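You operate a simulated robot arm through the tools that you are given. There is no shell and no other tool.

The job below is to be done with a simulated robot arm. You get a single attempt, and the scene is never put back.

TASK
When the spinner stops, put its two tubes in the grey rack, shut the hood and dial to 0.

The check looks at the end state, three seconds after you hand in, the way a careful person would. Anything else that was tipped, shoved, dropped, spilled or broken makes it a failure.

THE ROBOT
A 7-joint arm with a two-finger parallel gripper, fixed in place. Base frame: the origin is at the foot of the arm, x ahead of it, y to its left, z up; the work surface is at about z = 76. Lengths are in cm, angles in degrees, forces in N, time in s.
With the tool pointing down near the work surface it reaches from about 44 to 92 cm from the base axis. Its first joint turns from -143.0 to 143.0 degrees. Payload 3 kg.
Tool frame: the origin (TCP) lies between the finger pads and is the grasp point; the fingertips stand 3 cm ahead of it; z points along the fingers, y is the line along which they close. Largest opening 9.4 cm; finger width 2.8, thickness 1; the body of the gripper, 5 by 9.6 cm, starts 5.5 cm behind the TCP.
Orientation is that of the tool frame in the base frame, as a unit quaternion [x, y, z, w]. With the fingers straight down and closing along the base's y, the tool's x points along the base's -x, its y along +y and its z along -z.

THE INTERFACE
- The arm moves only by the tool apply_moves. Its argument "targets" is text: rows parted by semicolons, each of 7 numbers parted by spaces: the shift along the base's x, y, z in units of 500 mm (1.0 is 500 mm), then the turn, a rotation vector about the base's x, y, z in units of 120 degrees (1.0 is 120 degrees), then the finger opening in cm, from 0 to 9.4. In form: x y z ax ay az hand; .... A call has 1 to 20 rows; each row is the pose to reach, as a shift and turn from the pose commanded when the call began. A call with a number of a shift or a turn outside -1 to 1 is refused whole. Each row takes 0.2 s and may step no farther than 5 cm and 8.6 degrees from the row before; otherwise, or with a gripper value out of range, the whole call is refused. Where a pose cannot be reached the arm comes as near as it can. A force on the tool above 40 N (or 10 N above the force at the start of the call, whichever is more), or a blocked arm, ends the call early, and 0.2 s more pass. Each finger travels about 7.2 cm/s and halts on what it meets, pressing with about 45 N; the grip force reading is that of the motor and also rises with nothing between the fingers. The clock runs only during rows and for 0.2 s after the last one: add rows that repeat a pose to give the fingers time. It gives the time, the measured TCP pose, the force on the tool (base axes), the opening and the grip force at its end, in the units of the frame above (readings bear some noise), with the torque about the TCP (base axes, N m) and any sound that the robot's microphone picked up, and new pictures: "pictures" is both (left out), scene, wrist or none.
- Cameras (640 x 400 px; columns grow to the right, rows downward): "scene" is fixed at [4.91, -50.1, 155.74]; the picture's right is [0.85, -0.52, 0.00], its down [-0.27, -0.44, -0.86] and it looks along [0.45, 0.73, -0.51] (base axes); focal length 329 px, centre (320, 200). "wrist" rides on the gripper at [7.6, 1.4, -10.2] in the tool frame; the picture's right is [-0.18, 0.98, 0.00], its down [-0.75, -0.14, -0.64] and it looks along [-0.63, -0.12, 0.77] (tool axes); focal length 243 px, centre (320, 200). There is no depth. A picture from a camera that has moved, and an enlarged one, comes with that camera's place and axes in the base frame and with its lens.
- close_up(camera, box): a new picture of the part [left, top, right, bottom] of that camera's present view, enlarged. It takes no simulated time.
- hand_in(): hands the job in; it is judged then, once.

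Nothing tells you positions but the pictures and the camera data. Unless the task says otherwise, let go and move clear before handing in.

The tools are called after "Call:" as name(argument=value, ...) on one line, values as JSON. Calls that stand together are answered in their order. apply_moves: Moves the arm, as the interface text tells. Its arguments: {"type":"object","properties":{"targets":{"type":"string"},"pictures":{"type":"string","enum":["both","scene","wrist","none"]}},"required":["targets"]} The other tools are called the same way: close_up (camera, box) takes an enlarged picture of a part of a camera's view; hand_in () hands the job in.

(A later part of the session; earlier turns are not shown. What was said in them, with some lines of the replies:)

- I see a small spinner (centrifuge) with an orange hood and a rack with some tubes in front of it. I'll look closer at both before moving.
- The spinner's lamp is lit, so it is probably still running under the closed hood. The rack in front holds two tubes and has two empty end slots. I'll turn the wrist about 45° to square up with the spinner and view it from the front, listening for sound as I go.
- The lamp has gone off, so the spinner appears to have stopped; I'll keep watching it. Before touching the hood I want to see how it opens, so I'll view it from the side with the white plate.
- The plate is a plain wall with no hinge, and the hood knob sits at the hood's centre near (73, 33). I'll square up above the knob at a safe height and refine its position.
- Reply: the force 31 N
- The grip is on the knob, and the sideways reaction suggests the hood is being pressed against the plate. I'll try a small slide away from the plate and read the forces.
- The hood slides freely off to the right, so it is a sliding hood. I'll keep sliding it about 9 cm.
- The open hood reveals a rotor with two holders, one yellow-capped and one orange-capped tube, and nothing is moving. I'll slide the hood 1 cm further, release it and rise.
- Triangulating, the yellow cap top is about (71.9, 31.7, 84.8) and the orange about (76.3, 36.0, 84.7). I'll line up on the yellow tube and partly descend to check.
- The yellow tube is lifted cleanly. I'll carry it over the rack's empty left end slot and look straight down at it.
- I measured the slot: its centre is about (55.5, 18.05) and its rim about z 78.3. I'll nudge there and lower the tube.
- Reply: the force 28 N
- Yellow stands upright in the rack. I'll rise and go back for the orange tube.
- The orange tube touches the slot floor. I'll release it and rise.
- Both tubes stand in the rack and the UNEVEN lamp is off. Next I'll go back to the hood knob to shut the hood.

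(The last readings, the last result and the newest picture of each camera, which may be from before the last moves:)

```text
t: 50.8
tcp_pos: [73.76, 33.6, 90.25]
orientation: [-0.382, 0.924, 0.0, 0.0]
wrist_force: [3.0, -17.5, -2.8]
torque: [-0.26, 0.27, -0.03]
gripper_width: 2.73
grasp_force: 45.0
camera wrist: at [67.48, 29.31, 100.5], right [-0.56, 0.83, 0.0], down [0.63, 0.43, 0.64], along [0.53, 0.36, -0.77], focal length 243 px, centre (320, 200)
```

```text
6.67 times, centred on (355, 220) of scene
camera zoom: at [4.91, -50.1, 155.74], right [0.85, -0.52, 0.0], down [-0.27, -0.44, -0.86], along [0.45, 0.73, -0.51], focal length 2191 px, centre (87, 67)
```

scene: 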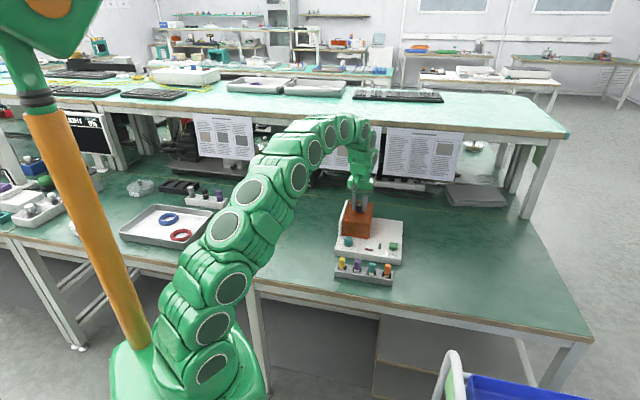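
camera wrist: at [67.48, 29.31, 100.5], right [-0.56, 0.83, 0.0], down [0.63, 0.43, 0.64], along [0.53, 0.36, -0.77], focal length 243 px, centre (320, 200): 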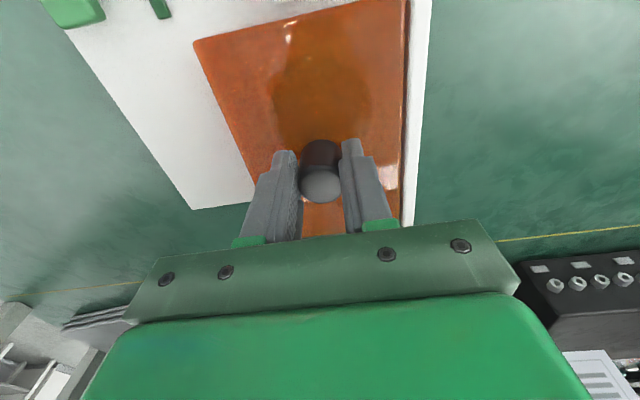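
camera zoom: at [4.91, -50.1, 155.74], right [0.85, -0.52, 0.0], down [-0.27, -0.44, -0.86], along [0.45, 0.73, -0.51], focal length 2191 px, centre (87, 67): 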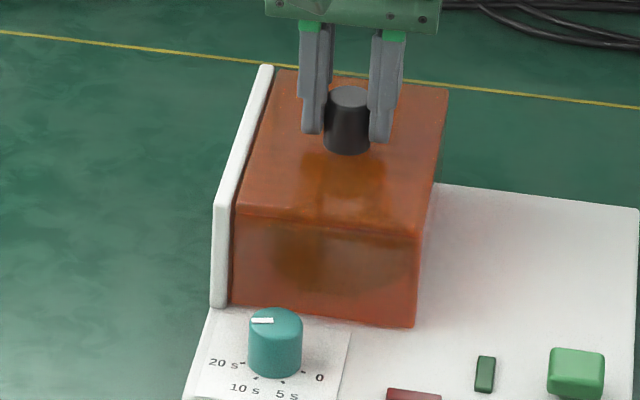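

Call:
apply_moves(targets="-0.0015 0.0015 0 0 0 0 1.8; -0.003 0.003 0 0 0 0 1.8; -0.003 0.003 0 0 0 0 1.8", pictures="none")

Call:
close_up(camera="wrist", box=[380, 0, 450, 240])

```text
t: 51.5
tcp_pos: [73.86, 33.6, 90.35]
orientation: [-0.381, 0.925, -0.001, 0.0]
wrist_force: [2.8, -5.7, 0.1]
torque: [0.32, 0.2, -0.05]
gripper_width: 2.73
grasp_force: 44.7
stopped in row 3: the force on the tool passed its limit at 41 N (the readings are from after the stop); the commanded pose is now the measured one
```

```text
1.67 times, centred on (415, 120) of wrist
camera zoom: at [67.46, 29.33, 100.49], right [-0.56, 0.83, 0.0], down [0.63, 0.43, 0.64], along [0.53, 0.36, -0.77], focal length 404 px, centre (162, 333)
```

zoom: 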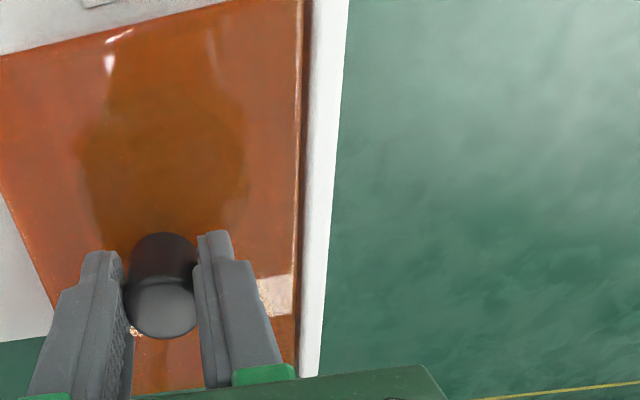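

The hood is shut hard against the plate (about 41 N at the stop). I'll release it, rise, and get an overhead view of the dial.

Call:
apply_moves(targets="0 0 0 0 0 0 3; 0 0 0 0 0 0 4; 0 0 0 0 0 0 5; 0 0 0.03 0 0 0 5; 0 0 0.1 0 0 0 5; 0 0 0.17 0 0 0 5; -0.06 -0.045 0.17 0 0 0 5; -0.12 -0.09 0.15 0 0 0 5; -0.18 -0.135 0.11 0 0 0 5; -0.229 -0.172 0.073 0 0 0 5; -0.229 -0.172 0.073 0 0 0 5; -0.229 -0.172 0.073 0 0 0 5")

Call:
close_up(camera="wrist", box=[280, 70, 380, 180])

Call:
close_up(camera="scene", box=[330, 190, 410, 260])

Call:
close_up(camera="scene", box=[335, 230, 365, 255])

```text
t: 54.1
tcp_pos: [62.35, 24.98, 93.84]
orientation: [-0.381, 0.925, 0.0, 0.0]
wrist_force: [0.8, 0.0, 0.0]
torque: [0.0, 0.01, 0.0]
gripper_width: 5.01
grasp_force: 0.1
camera wrist: at [55.91, 20.76, 103.93], right [-0.56, 0.83, 0.0], down [0.63, 0.43, 0.64], along [0.53, 0.36, -0.77], focal length 243 px, centre (320, 200)
```

scene: 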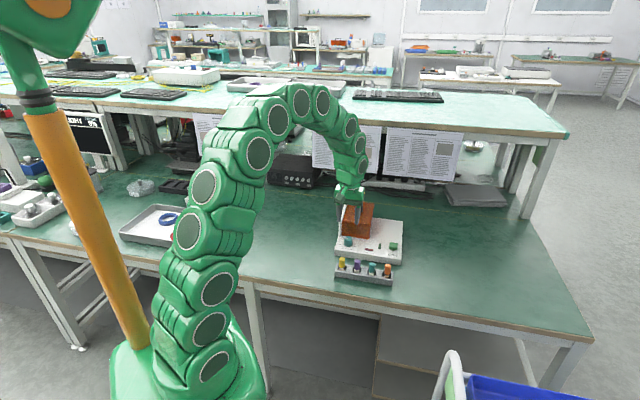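
wrist: 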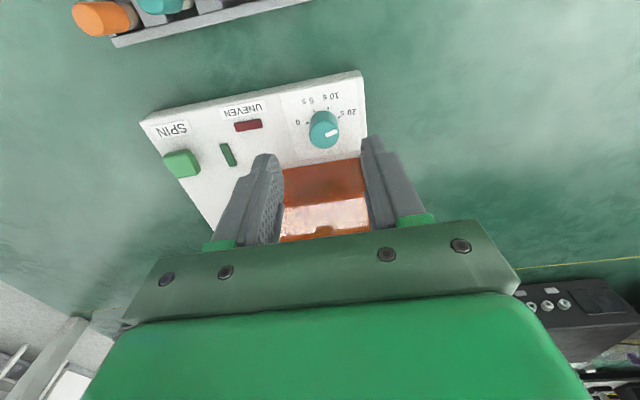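

```text
3.64 times, centred on (330, 125) of wrist
camera zoom: at [55.91, 20.76, 103.93], right [-0.56, 0.83, 0.0], down [0.63, 0.43, 0.64], along [0.53, 0.36, -0.77], focal length 882 px, centre (284, 473)
```

zoom: 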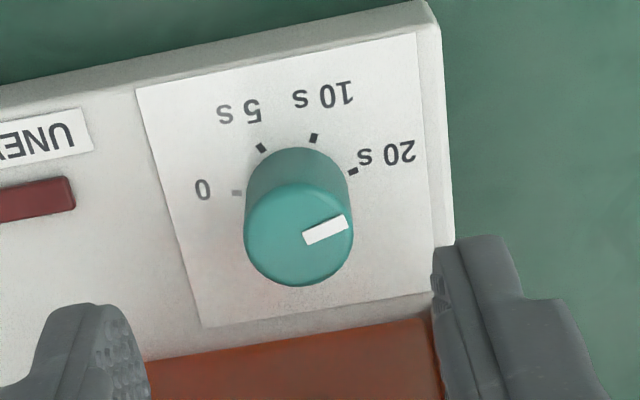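

```text
5.71 times, centred on (370, 225) of scene
camera zoom: at [4.91, -50.1, 155.74], right [0.85, -0.52, 0.0], down [-0.27, -0.44, -0.86], along [0.45, 0.73, -0.51], focal length 1878 px, centre (34, 57)
```

zoom: 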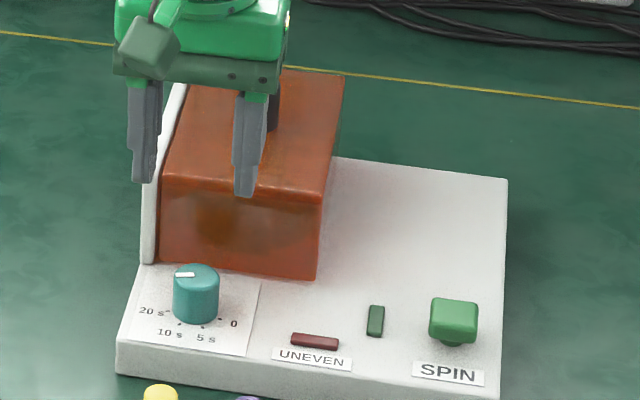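

```text
16.00 times, centred on (350, 242) of scene
camera zoom: at [4.91, -50.1, 155.74], right [0.85, -0.52, 0.0], down [-0.27, -0.44, -0.86], along [0.45, 0.73, -0.51], focal length 5258 px, centre (-160, -480)
```

zoom: 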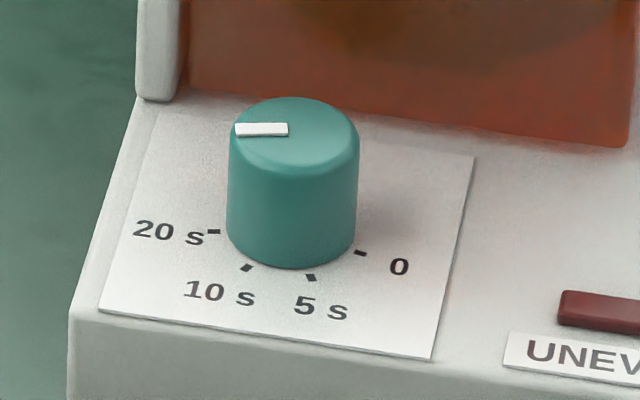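

The hood is shut. The dial is centred at about (64.2, 26.85) with its top at z 81.5. Its pointer is at azimuth 150° (20 s) and the 0 tick is at −60°, so it needs about 150° counter-clockwise. I'll pre-rotate the gripper −120° above the dial.

Call:
apply_moves(targets="0.0024 0.0025 0 0 0 -0.0667 5; 0.0048 0.005 0 0 0 -0.1333 5; 0.0072 0.0075 0 0 0 -0.2 5; 0.0096 0.01 0 0 0 -0.2667 5; 0.012 0.0125 0 0 0 -0.3333 5; 0.0144 0.015 0 0 0 -0.4 5; 0.0168 0.0175 0 0 0 -0.4667 5; 0.0192 0.02 0 0 0 -0.5333 5; 0.0216 0.0225 0 0 0 -0.6 5; 0.024 0.025 0 0 0 -0.6667 5; 0.0264 0.0275 0 0 0 -0.7333 5; 0.0288 0.03 0 0 0 -0.8 4.2; 0.0312 0.0325 0 0 0 -0.8667 4.2; 0.0336 0.035 -0.02 0 0 -0.9333 4.2; 0.036 0.037 -0.04 0 0 -1 4.2; 0.036 0.037 -0.08 0 0 -1 4.2; 0.036 0.037 -0.12 0 0 -1 4.2; 0.036 0.037 -0.12 0 0 -1 4.2; 0.036 0.037 -0.12 0 0 -1 4.2")

Call:
close_up(camera="wrist", box=[240, 60, 400, 220])

Call:
close_up(camera="scene", box=[330, 210, 380, 260])

```text
t: 58.1
tcp_pos: [64.05, 26.95, 87.86]
orientation: [0.61, 0.792, -0.002, -0.001]
wrist_force: [1.1, 0.7, -0.2]
torque: [0.02, -0.02, -0.02]
gripper_width: 4.22
grasp_force: 0.0
camera wrist: at [63.61, 34.81, 98.01], right [1.0, 0.07, 0.0], down [0.06, -0.76, 0.64], along [0.05, -0.64, -0.77], focal length 243 px, centre (320, 200)
```

scene: 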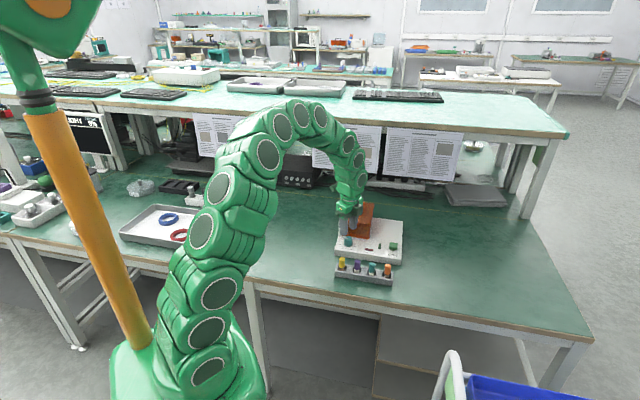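
wrist: 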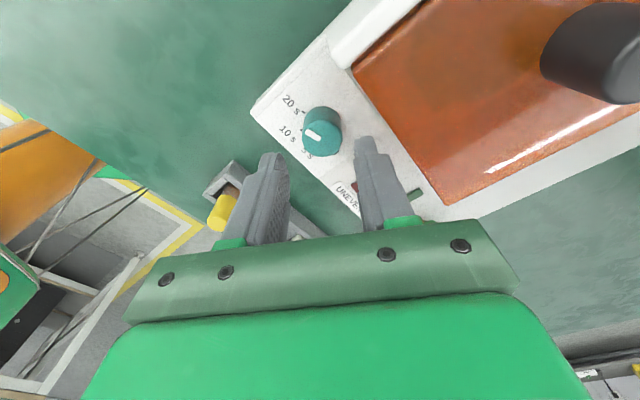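

```text
2.50 times, centred on (320, 140) of wrist
camera zoom: at [63.61, 34.81, 98.01], right [1.0, 0.07, 0.0], down [0.06, -0.76, 0.64], along [0.05, -0.64, -0.77], focal length 606 px, centre (320, 350)
```

zoom: 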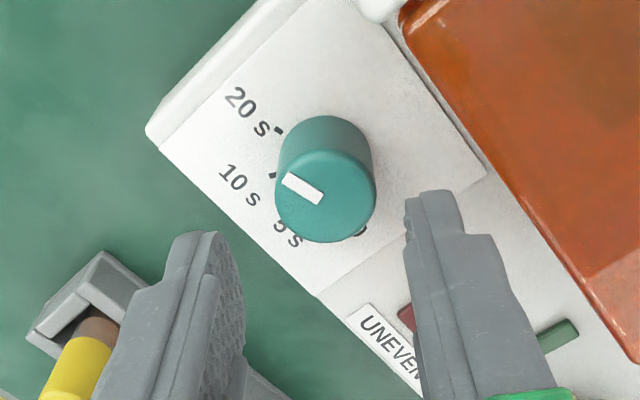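

```text
8.00 times, centred on (355, 235) of scene
camera zoom: at [4.91, -50.1, 155.74], right [0.85, -0.52, 0.0], down [-0.27, -0.44, -0.86], along [0.45, 0.73, -0.51], focal length 2629 px, centre (40, -80)
```

zoom: 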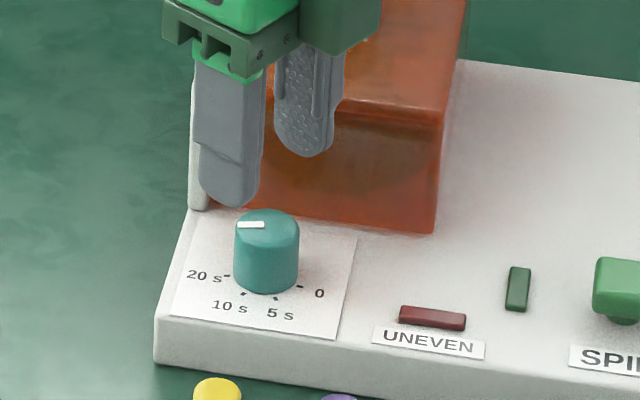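

Call:
apply_moves(targets="0.002 0.001 -0.04 0 0 0 4.2; 0.002 0.001 -0.08 0 0 0 4.2; 0.002 0.001 -0.1 0 0 0 4.2; 0.002 0.001 -0.104 0 0 0 4.2; 0.002 0.001 -0.104 0 0 0 4.2")

Call:
close_up(camera="wrist", box=[240, 60, 400, 220])

Call:
close_up(camera="scene", box=[330, 210, 380, 260])

```text
t: 59.3
tcp_pos: [64.27, 26.92, 82.69]
orientation: [0.61, 0.792, -0.002, -0.001]
wrist_force: [-0.6, -0.7, -0.6]
torque: [0.02, 0.0, 0.02]
gripper_width: 4.22
grasp_force: 0.0
camera wrist: at [63.76, 34.75, 92.91], right [1.0, 0.07, 0.0], down [0.06, -0.76, 0.64], along [0.05, -0.64, -0.77], focal length 243 px, centre (320, 200)
```

scene: 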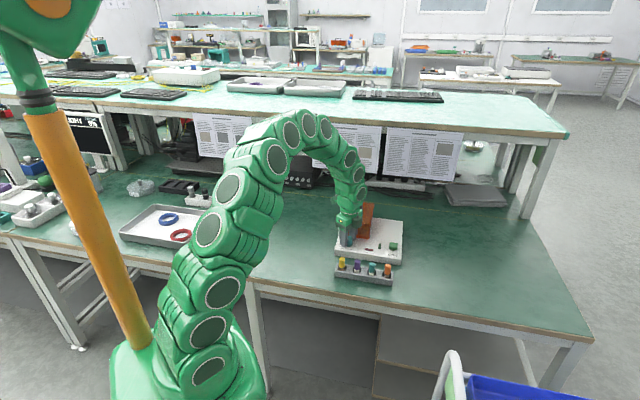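
wrist: 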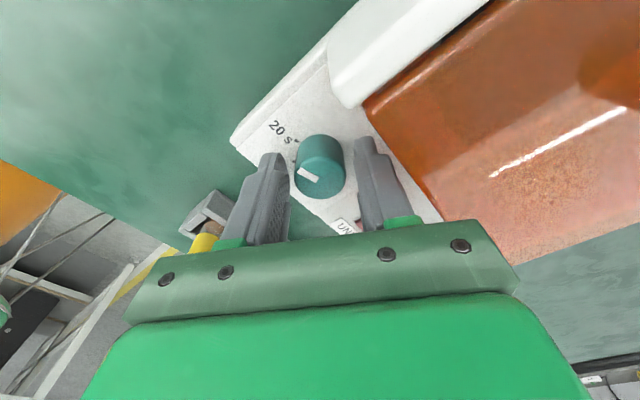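

```text
2.50 times, centred on (320, 140) of wrist
camera zoom: at [63.76, 34.75, 92.91], right [1.0, 0.07, 0.0], down [0.06, -0.76, 0.64], along [0.05, -0.64, -0.77], focal length 606 px, centre (320, 350)
```

zoom: 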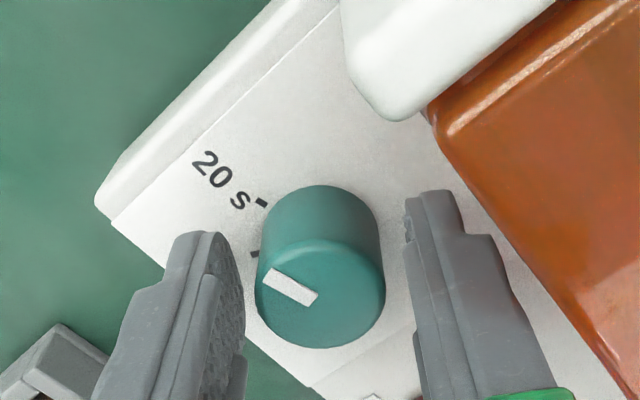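

```text
8.00 times, centred on (355, 235) of scene
camera zoom: at [4.91, -50.1, 155.74], right [0.85, -0.52, 0.0], down [-0.27, -0.44, -0.86], along [0.45, 0.73, -0.51], focal length 2629 px, centre (40, -80)
```

zoom: 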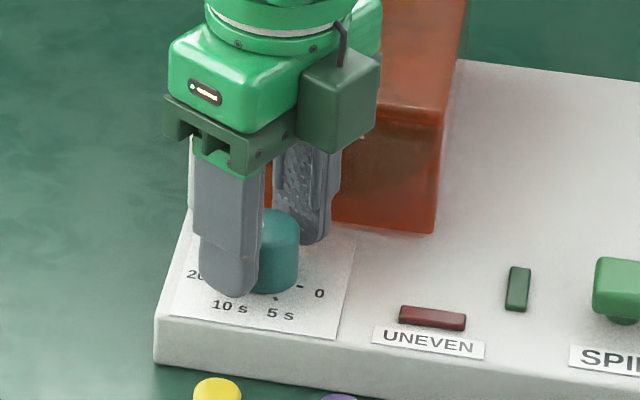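

Call:
apply_moves(targets="0 0 0 0 0 0 3.5; 0 0 0 0 0 0 3; 0 0 0 0 0 0 2.5; 0 0 0 0 0 0 2.5", pictures="wrist")

```text
t: 60.3
tcp_pos: [64.25, 26.99, 82.78]
orientation: [0.61, 0.792, -0.001, -0.002]
wrist_force: [-6.2, -1.1, 0.8]
torque: [0.23, -0.4, 0.0]
gripper_width: 2.95
grasp_force: 45.4
camera wrist: at [63.75, 34.75, 92.91], right [1.0, 0.07, 0.0], down [0.06, -0.76, 0.64], along [0.05, -0.64, -0.77], focal length 243 px, centre (320, 200)
```

wrist: 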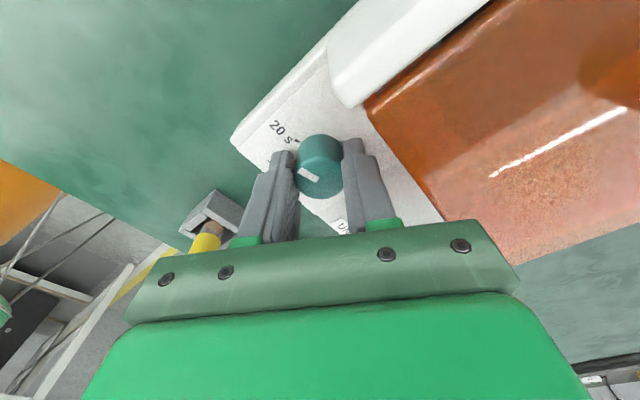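

Call:
apply_moves(targets="0 0 0 0 0 0.05 2.5; 0 0 0 0 0 0.1 2.5; 0 0 0 0 0 0.15 2.5; 0 0 0 0 0 0.2 2.5; 0 0 0 0 0 0.2 2.5", pictures="wrist")

Call:
close_up(camera="wrist", box=[240, 60, 400, 220])

Call:
close_up(camera="scene", box=[330, 210, 380, 260])

```text
t: 61.5
tcp_pos: [64.23, 26.83, 82.73]
orientation: [0.431, 0.902, -0.001, 0.0]
wrist_force: [-20.9, -8.0, 2.8]
torque: [0.11, -0.12, -0.04]
gripper_width: 2.96
grasp_force: 44.6
camera wrist: at [60.61, 33.84, 92.91], right [0.88, 0.47, 0.0], down [0.36, -0.67, 0.64], along [0.3, -0.57, -0.77], focal length 243 px, centre (320, 200)
```

wrist: 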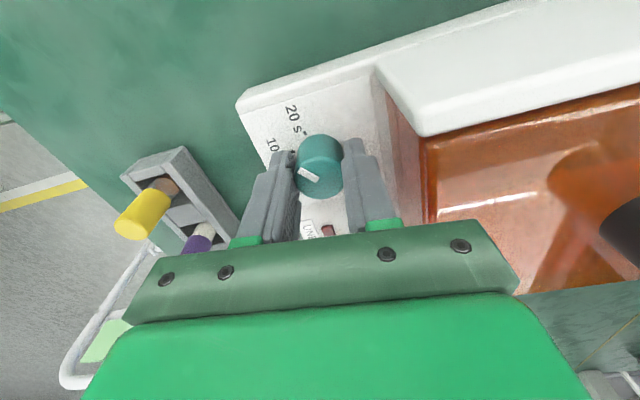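

```text
2.50 times, centred on (320, 140) of wrist
camera zoom: at [60.61, 33.84, 92.91], right [0.88, 0.47, 0.0], down [0.36, -0.67, 0.64], along [0.3, -0.57, -0.77], focal length 606 px, centre (320, 350)
```

zoom: 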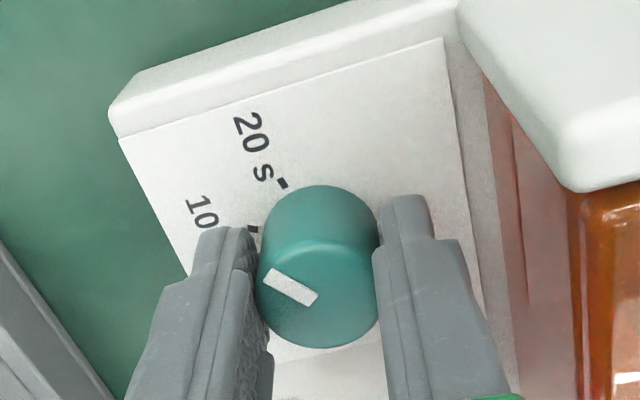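

```text
8.00 times, centred on (355, 235) of scene
camera zoom: at [4.91, -50.1, 155.74], right [0.85, -0.52, 0.0], down [-0.27, -0.44, -0.86], along [0.45, 0.73, -0.51], focal length 2629 px, centre (40, -80)
```

zoom: 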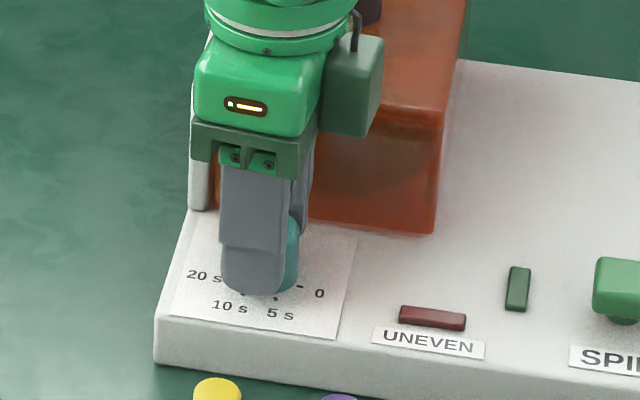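

Call:
apply_moves(targets="-0.002 -0.001 0 0 0 0.0667 2.5; -0.002 -0.001 0 0 0 0.1333 2.5; -0.002 -0.001 0 0 0 0.2 2.5; -0.002 -0.001 0 0 0 0.2667 2.5; -0.002 -0.001 0 0 0 0.3333 2.5; -0.002 -0.001 0 0 0 0.4 2.5; -0.002 -0.001 0 0 0 0.4667 2.5; -0.002 -0.001 0 0 0 0.4667 2.5", pictures="wrist")

Call:
close_up(camera="wrist", box=[240, 60, 400, 220])

```text
t: 63.3
tcp_pos: [64.07, 26.95, 82.8]
orientation: [-0.042, 0.999, -0.002, 0.0]
wrist_force: [-5.1, -25.9, -18.6]
torque: [0.07, 0.44, -0.04]
gripper_width: 2.94
grasp_force: 44.6
camera wrist: at [56.5, 27.7, 92.92], right [0.1, 0.99, 0.0], down [0.76, -0.07, 0.64], along [0.64, -0.07, -0.77], focal length 243 px, centre (320, 200)
```

wrist: 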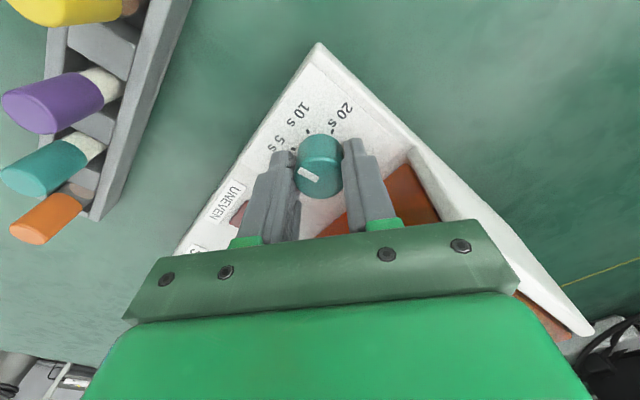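

```text
2.50 times, centred on (320, 140) of wrist
camera zoom: at [56.5, 27.7, 92.92], right [0.1, 0.99, 0.0], down [0.76, -0.07, 0.64], along [0.64, -0.07, -0.77], focal length 606 px, centre (320, 350)
```

zoom: 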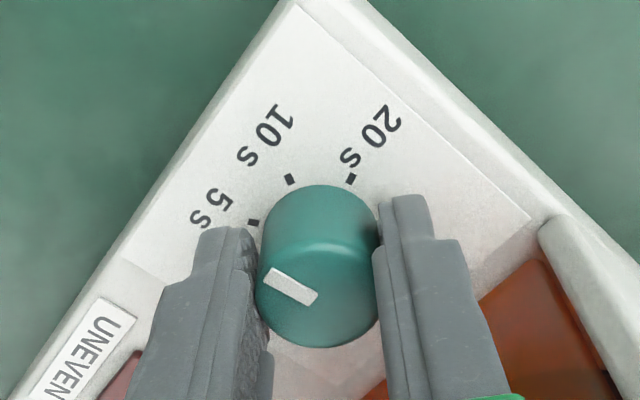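

Call:
apply_moves(targets="0 -0.002 0 0 0 0.06 2.5; 0 -0.002 0 0 0 0.12 2.5; 0 -0.002 0 0 0 0.18 2.5; 0 -0.002 0 0 0 0.24 2.5; 0 -0.002 0 0 0 0.3 2.5; 0 -0.002 0 0 0 0.36 2.5; 0 -0.002 0 0 0 0.42 2.5; 0 -0.002 0 0 0 0.48 2.5; 0 -0.002 0 0 0 0.48 2.5", pictures="wrist")

Call:
close_up(camera="wrist", box=[240, 60, 400, 220])

Call:
close_up(camera="scene", box=[330, 210, 380, 260])

```text
t: 65.3
tcp_pos: [64.2, 26.66, 82.73]
orientation: [-0.519, 0.855, -0.001, 0.0]
wrist_force: [17.2, -21.1, -23.4]
torque: [-0.12, 0.22, -0.02]
gripper_width: 2.97
grasp_force: 45.0
camera wrist: at [59.45, 20.72, 92.93], right [-0.79, 0.62, 0.0], down [0.47, 0.6, 0.64], along [0.4, 0.5, -0.77], focal length 243 px, centre (320, 200)
```

wrist: 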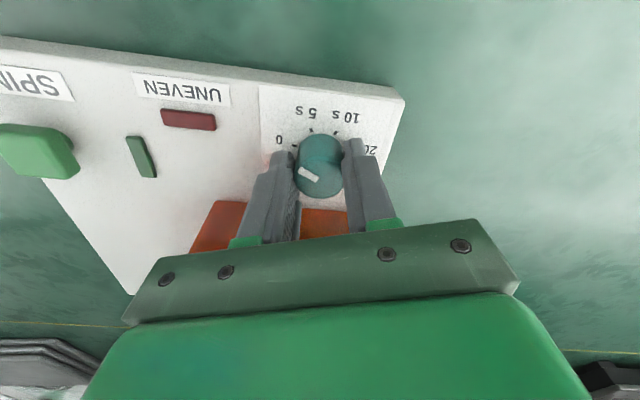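

```text
2.50 times, centred on (320, 140) of wrist
camera zoom: at [59.45, 20.72, 92.93], right [-0.79, 0.62, 0.0], down [0.47, 0.6, 0.64], along [0.4, 0.5, -0.77], focal length 606 px, centre (320, 350)
```

zoom: 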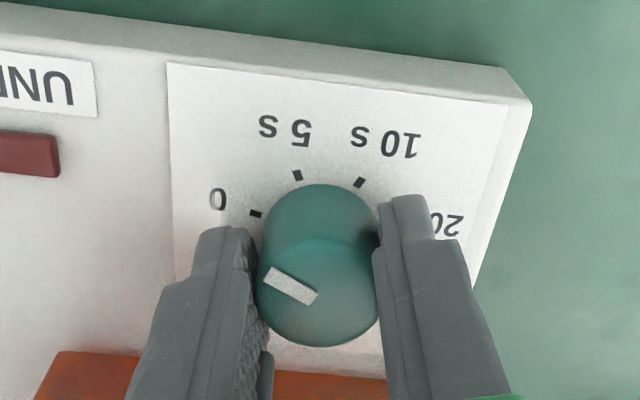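

```text
8.00 times, centred on (355, 235) of scene
camera zoom: at [4.91, -50.1, 155.74], right [0.85, -0.52, 0.0], down [-0.27, -0.44, -0.86], along [0.45, 0.73, -0.51], focal length 2629 px, centre (40, -80)
```

zoom: 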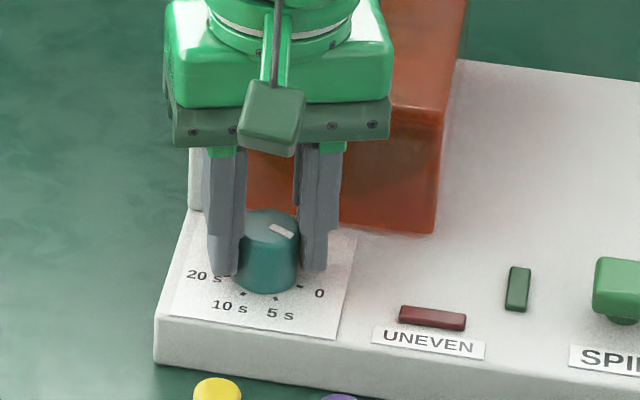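

Call:
apply_moves(targets="0.001 -0.0014 -0.0005 0 0 0.035 2.5; 0.001 -0.0014 -0.0005 0 0 0.07 2.5; 0.001 -0.0014 -0.0005 0 0 0.1033 2.5; 0.001 -0.0014 -0.0005 0 0 0.1033 2.5", pictures="wrist")

Call:
close_up(camera="wrist", box=[240, 60, 400, 220])

Call:
close_up(camera="scene", box=[335, 230, 365, 255])

```text
t: 66.3
tcp_pos: [64.32, 26.74, 82.72]
orientation: [-0.607, 0.795, -0.001, 0.0]
wrist_force: [9.4, -10.1, -7.8]
torque: [0.37, 0.35, 0.0]
gripper_width: 2.95
grasp_force: 45.3
camera wrist: at [60.89, 19.82, 92.94], right [-0.9, 0.43, 0.0], down [0.33, 0.69, 0.64], along [0.28, 0.58, -0.77], focal length 243 px, centre (320, 200)
```

wrist: 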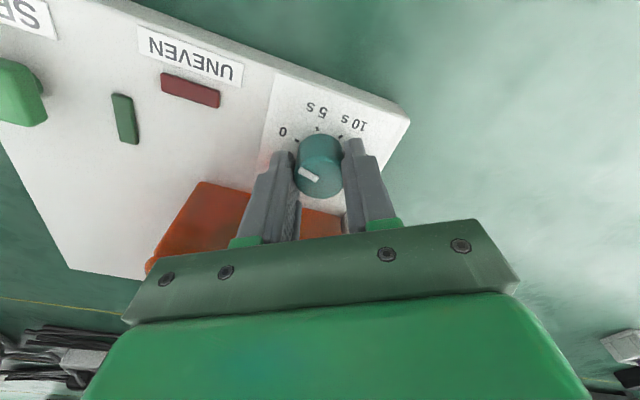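

```text
2.50 times, centred on (320, 140) of wrist
camera zoom: at [60.89, 19.82, 92.94], right [-0.9, 0.43, 0.0], down [0.33, 0.69, 0.64], along [0.28, 0.58, -0.77], focal length 606 px, centre (320, 350)
```

zoom: 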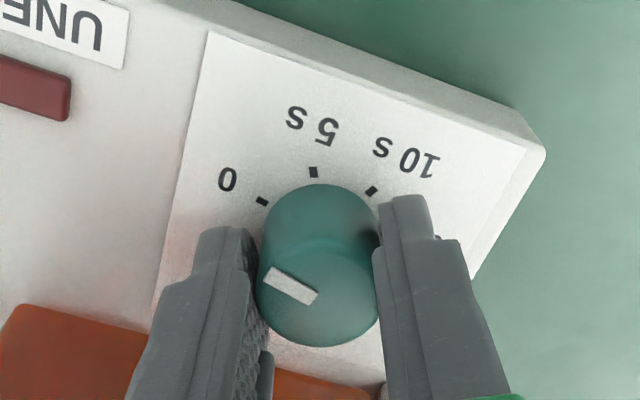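

```text
16.00 times, centred on (350, 242) of scene
camera zoom: at [4.91, -50.1, 155.74], right [0.85, -0.52, 0.0], down [-0.27, -0.44, -0.86], along [0.45, 0.73, -0.51], focal length 5258 px, centre (-160, -480)
```

zoom: 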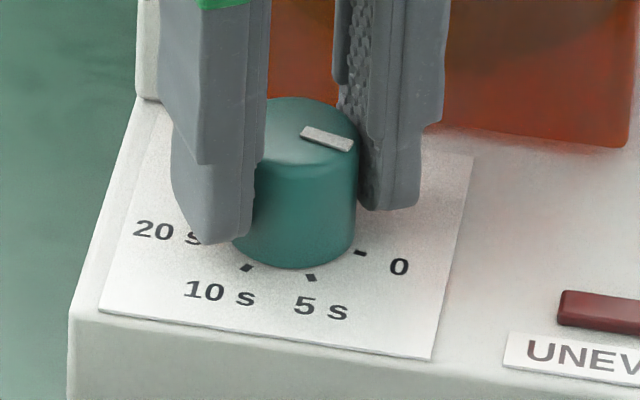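

Call:
apply_moves(targets="0 0 0 0 0 0 3.4; 0 0 0 0 0 0 4.2; 0 0 0 0 0 0 4.2; 0 0 0.03 0 0 0 4.2; 0 0 0.09 0 0 0 4.2; 0 0 0.16 0 0 0 4.2; -0.02 -0.03 0.22 0 0 0 5; -0.03 -0.05 0.26 0 0 0 5; -0.03 -0.05 0.26 0 0 0 5")

Call:
close_up(camera="wrist", box=[280, 70, 380, 180])

Call:
close_up(camera="scene", box=[335, 230, 365, 255])

```text
t: 68.3
tcp_pos: [62.81, 24.36, 95.83]
orientation: [-0.608, 0.794, -0.002, 0.001]
wrist_force: [-0.2, -0.6, -0.3]
torque: [0.0, 0.0, -0.02]
gripper_width: 5.0
grasp_force: 0.1
camera wrist: at [59.46, 17.41, 105.91], right [-0.9, 0.43, 0.0], down [0.33, 0.69, 0.64], along [0.28, 0.58, -0.77], focal length 243 px, centre (320, 200)
```

scene: 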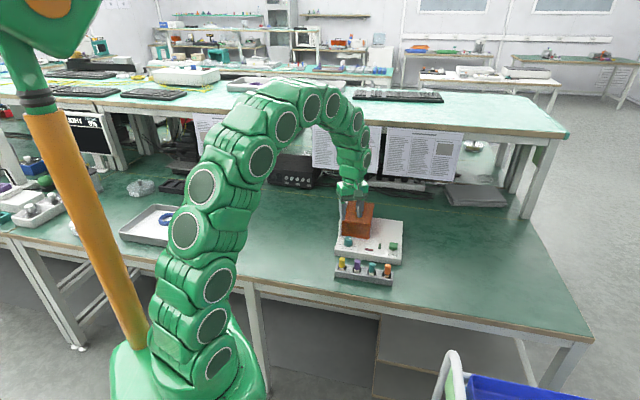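
wrist: 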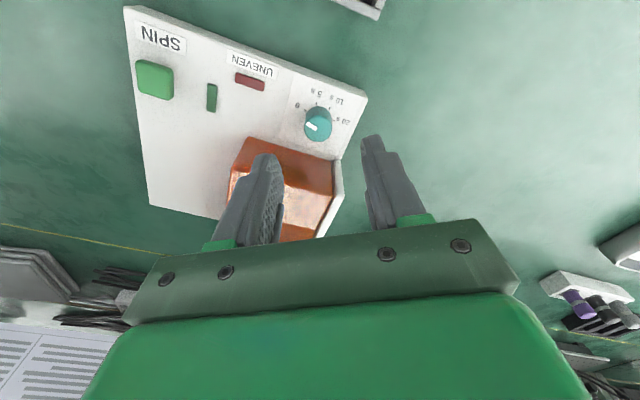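

```text
3.64 times, centred on (330, 125) of wrist
camera zoom: at [59.46, 17.41, 105.91], right [-0.9, 0.43, 0.0], down [0.33, 0.69, 0.64], along [0.28, 0.58, -0.77], focal length 882 px, centre (284, 473)
```

zoom: 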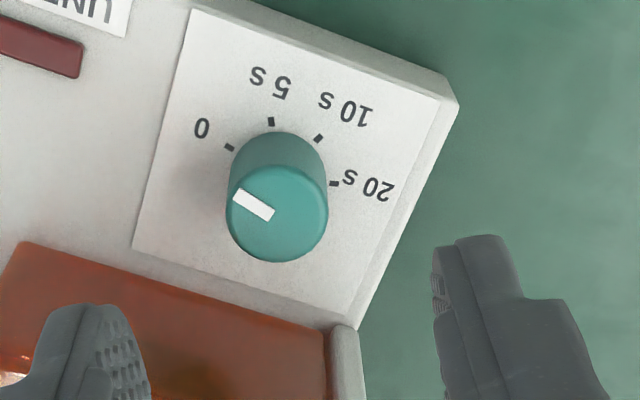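

```text
16.00 times, centred on (350, 242) of scene
camera zoom: at [4.91, -50.1, 155.74], right [0.85, -0.52, 0.0], down [-0.27, -0.44, -0.86], along [0.45, 0.73, -0.51], focal length 5258 px, centre (-160, -480)
```

zoom: 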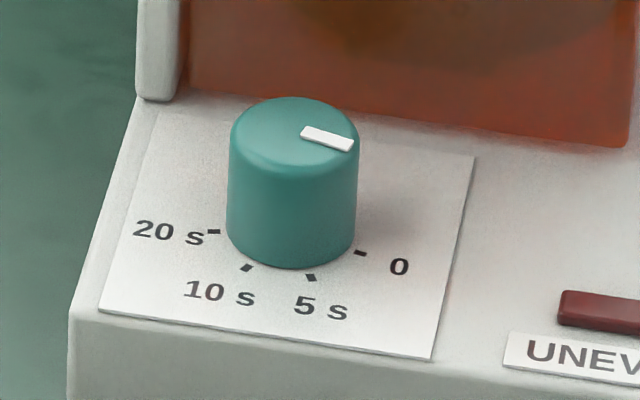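

Call:
close_up(camera="wrist", box=[295, 95, 345, 145])

Call:
close_up(camera="scene", box=[341, 234, 359, 250])

```text
8.00 times, centred on (320, 120) of wrist
camera zoom: at [59.46, 17.41, 105.91], right [-0.9, 0.43, 0.0], down [0.33, 0.69, 0.64], along [0.28, 0.58, -0.77], focal length 1941 px, centre (320, 840)
```

zoom: 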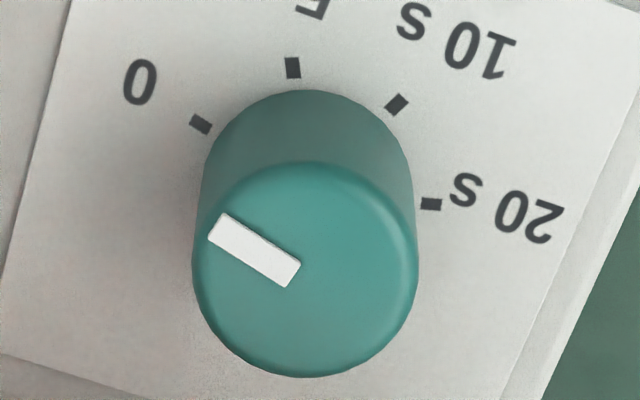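

```text
16.00 times, centred on (350, 242) of scene
camera zoom: at [4.91, -50.1, 155.74], right [0.85, -0.52, 0.0], down [-0.27, -0.44, -0.86], along [0.45, 0.73, -0.51], focal length 5258 px, centre (-160, -472)
```

zoom: 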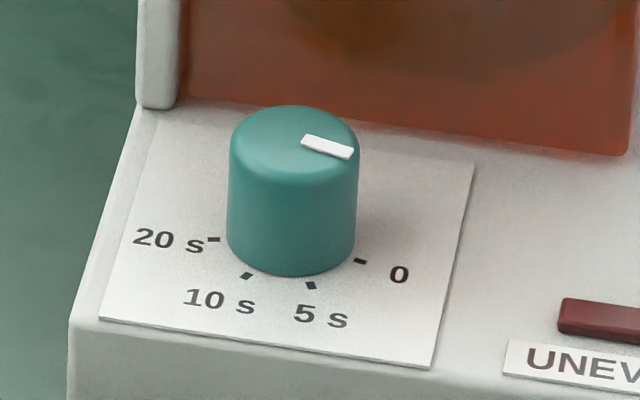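

The pointer now reads about −59°, which matches the 0 tick at −60°. I'll move the arm clear and take a last look at everything.

Call:
apply_moves(targets="0 0 0.06 0 0 0 5; -0.03 -0.02 0.13 0 0 0 5; -0.08 -0.05 0.19 0 0 0 5; -0.13 -0.08 0.24 0 0 0 5; -0.18 -0.11 0.27 0 0 0 5; -0.18 -0.11 0.27 0 0 0 5; -0.18 -0.11 0.27 0 0 0 5")

Call:
close_up(camera="scene", box=[325, 190, 415, 290])

Call:
close_up(camera="wrist", box=[220, 60, 420, 240])

Call:
close_up(camera="scene", box=[330, 195, 380, 245])

```text
t: 69.9
tcp_pos: [53.87, 18.78, 109.07]
orientation: [-0.607, 0.794, -0.001, 0.0]
wrist_force: [0.5, 0.1, -0.5]
torque: [0.03, 0.0, 0.04]
gripper_width: 4.99
grasp_force: 0.2
camera wrist: at [50.55, 11.94, 119.36], right [-0.9, 0.44, 0.0], down [0.33, 0.69, 0.64], along [0.28, 0.58, -0.77], focal length 243 px, centre (320, 200)
```

scene: 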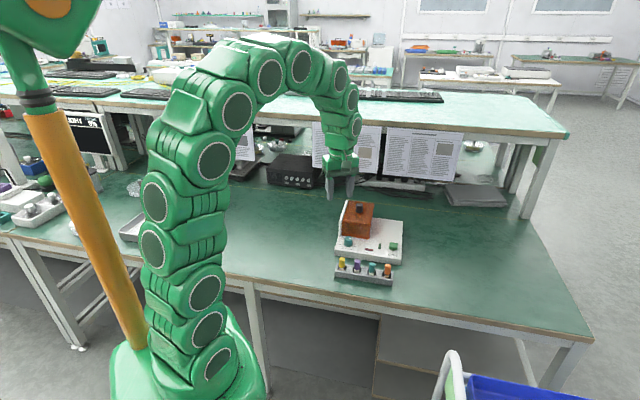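
wrist: 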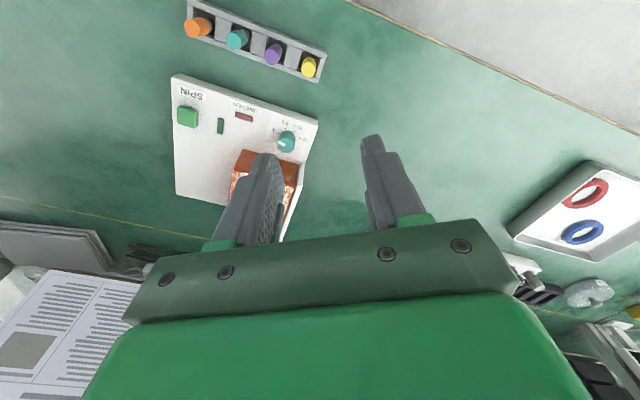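

```text
4.00 times, centred on (370, 240) of scene
camera zoom: at [4.91, -50.1, 155.74], right [0.85, -0.52, 0.0], down [-0.27, -0.44, -0.86], along [0.45, 0.73, -0.51], focal length 1314 px, centre (120, 40)
```

zoom: 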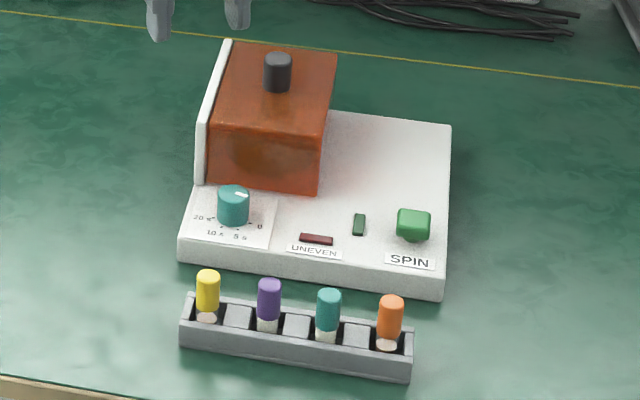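

```text
2.22 times, centred on (320, 150) of wrist
camera zoom: at [50.55, 11.94, 119.36], right [-0.9, 0.44, 0.0], down [0.33, 0.69, 0.64], along [0.28, 0.58, -0.77], focal length 539 px, centre (320, 311)
```

zoom: 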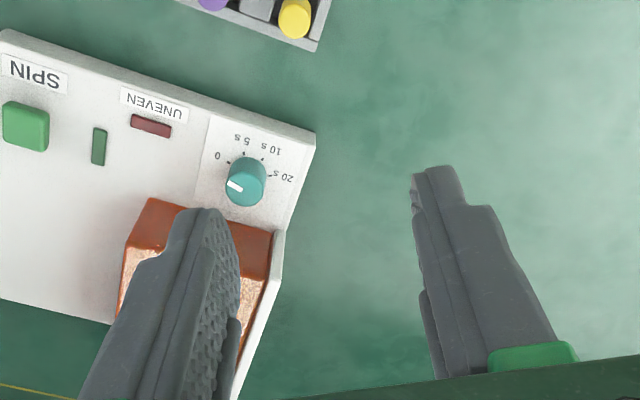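

```text
8.00 times, centred on (355, 220) of scene
camera zoom: at [4.91, -50.1, 155.74], right [0.85, -0.52, 0.0], down [-0.27, -0.44, -0.86], along [0.45, 0.73, -0.51], focal length 2629 px, centre (40, 40)
```

zoom: 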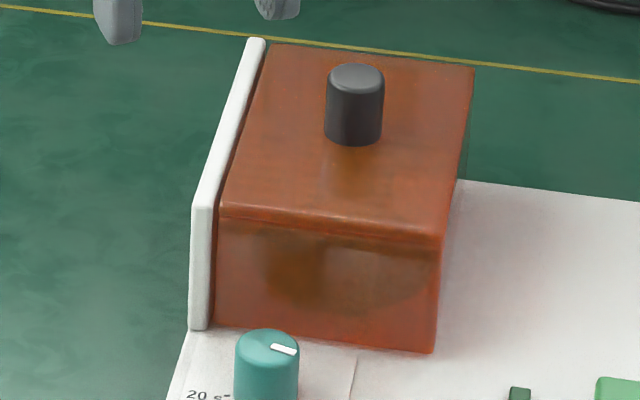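

The hood is shut in its original place and the dial pointer is on 0. Yellow and orange stand in the grey rack, nothing else has moved, and the arm is clear, so I'm handing in.

Call:
hand_in()

```text
The job is handed in.
```

The job is done and handed in; no verdict has come back.

- **Spinner:** its lamp went out between 2 and 4 seconds in. The rotor was still when I slid the hood open.
- **Tubes:** the yellow- and orange-capped tubes stand upright in the two end slots of the grey rack. The purple and teal tubes already there look undisturbed.
- **Hood:** it is pushed fully home against the white plate. The final pictures show it in the same place as at the start.
- **Dial:** I turned it about 150° from 20 s. The pointer lines up with the 0 mark to within about a degree.

In the final pictures nothing else looks moved or tipped. I let go and moved the arm clear before handing in.
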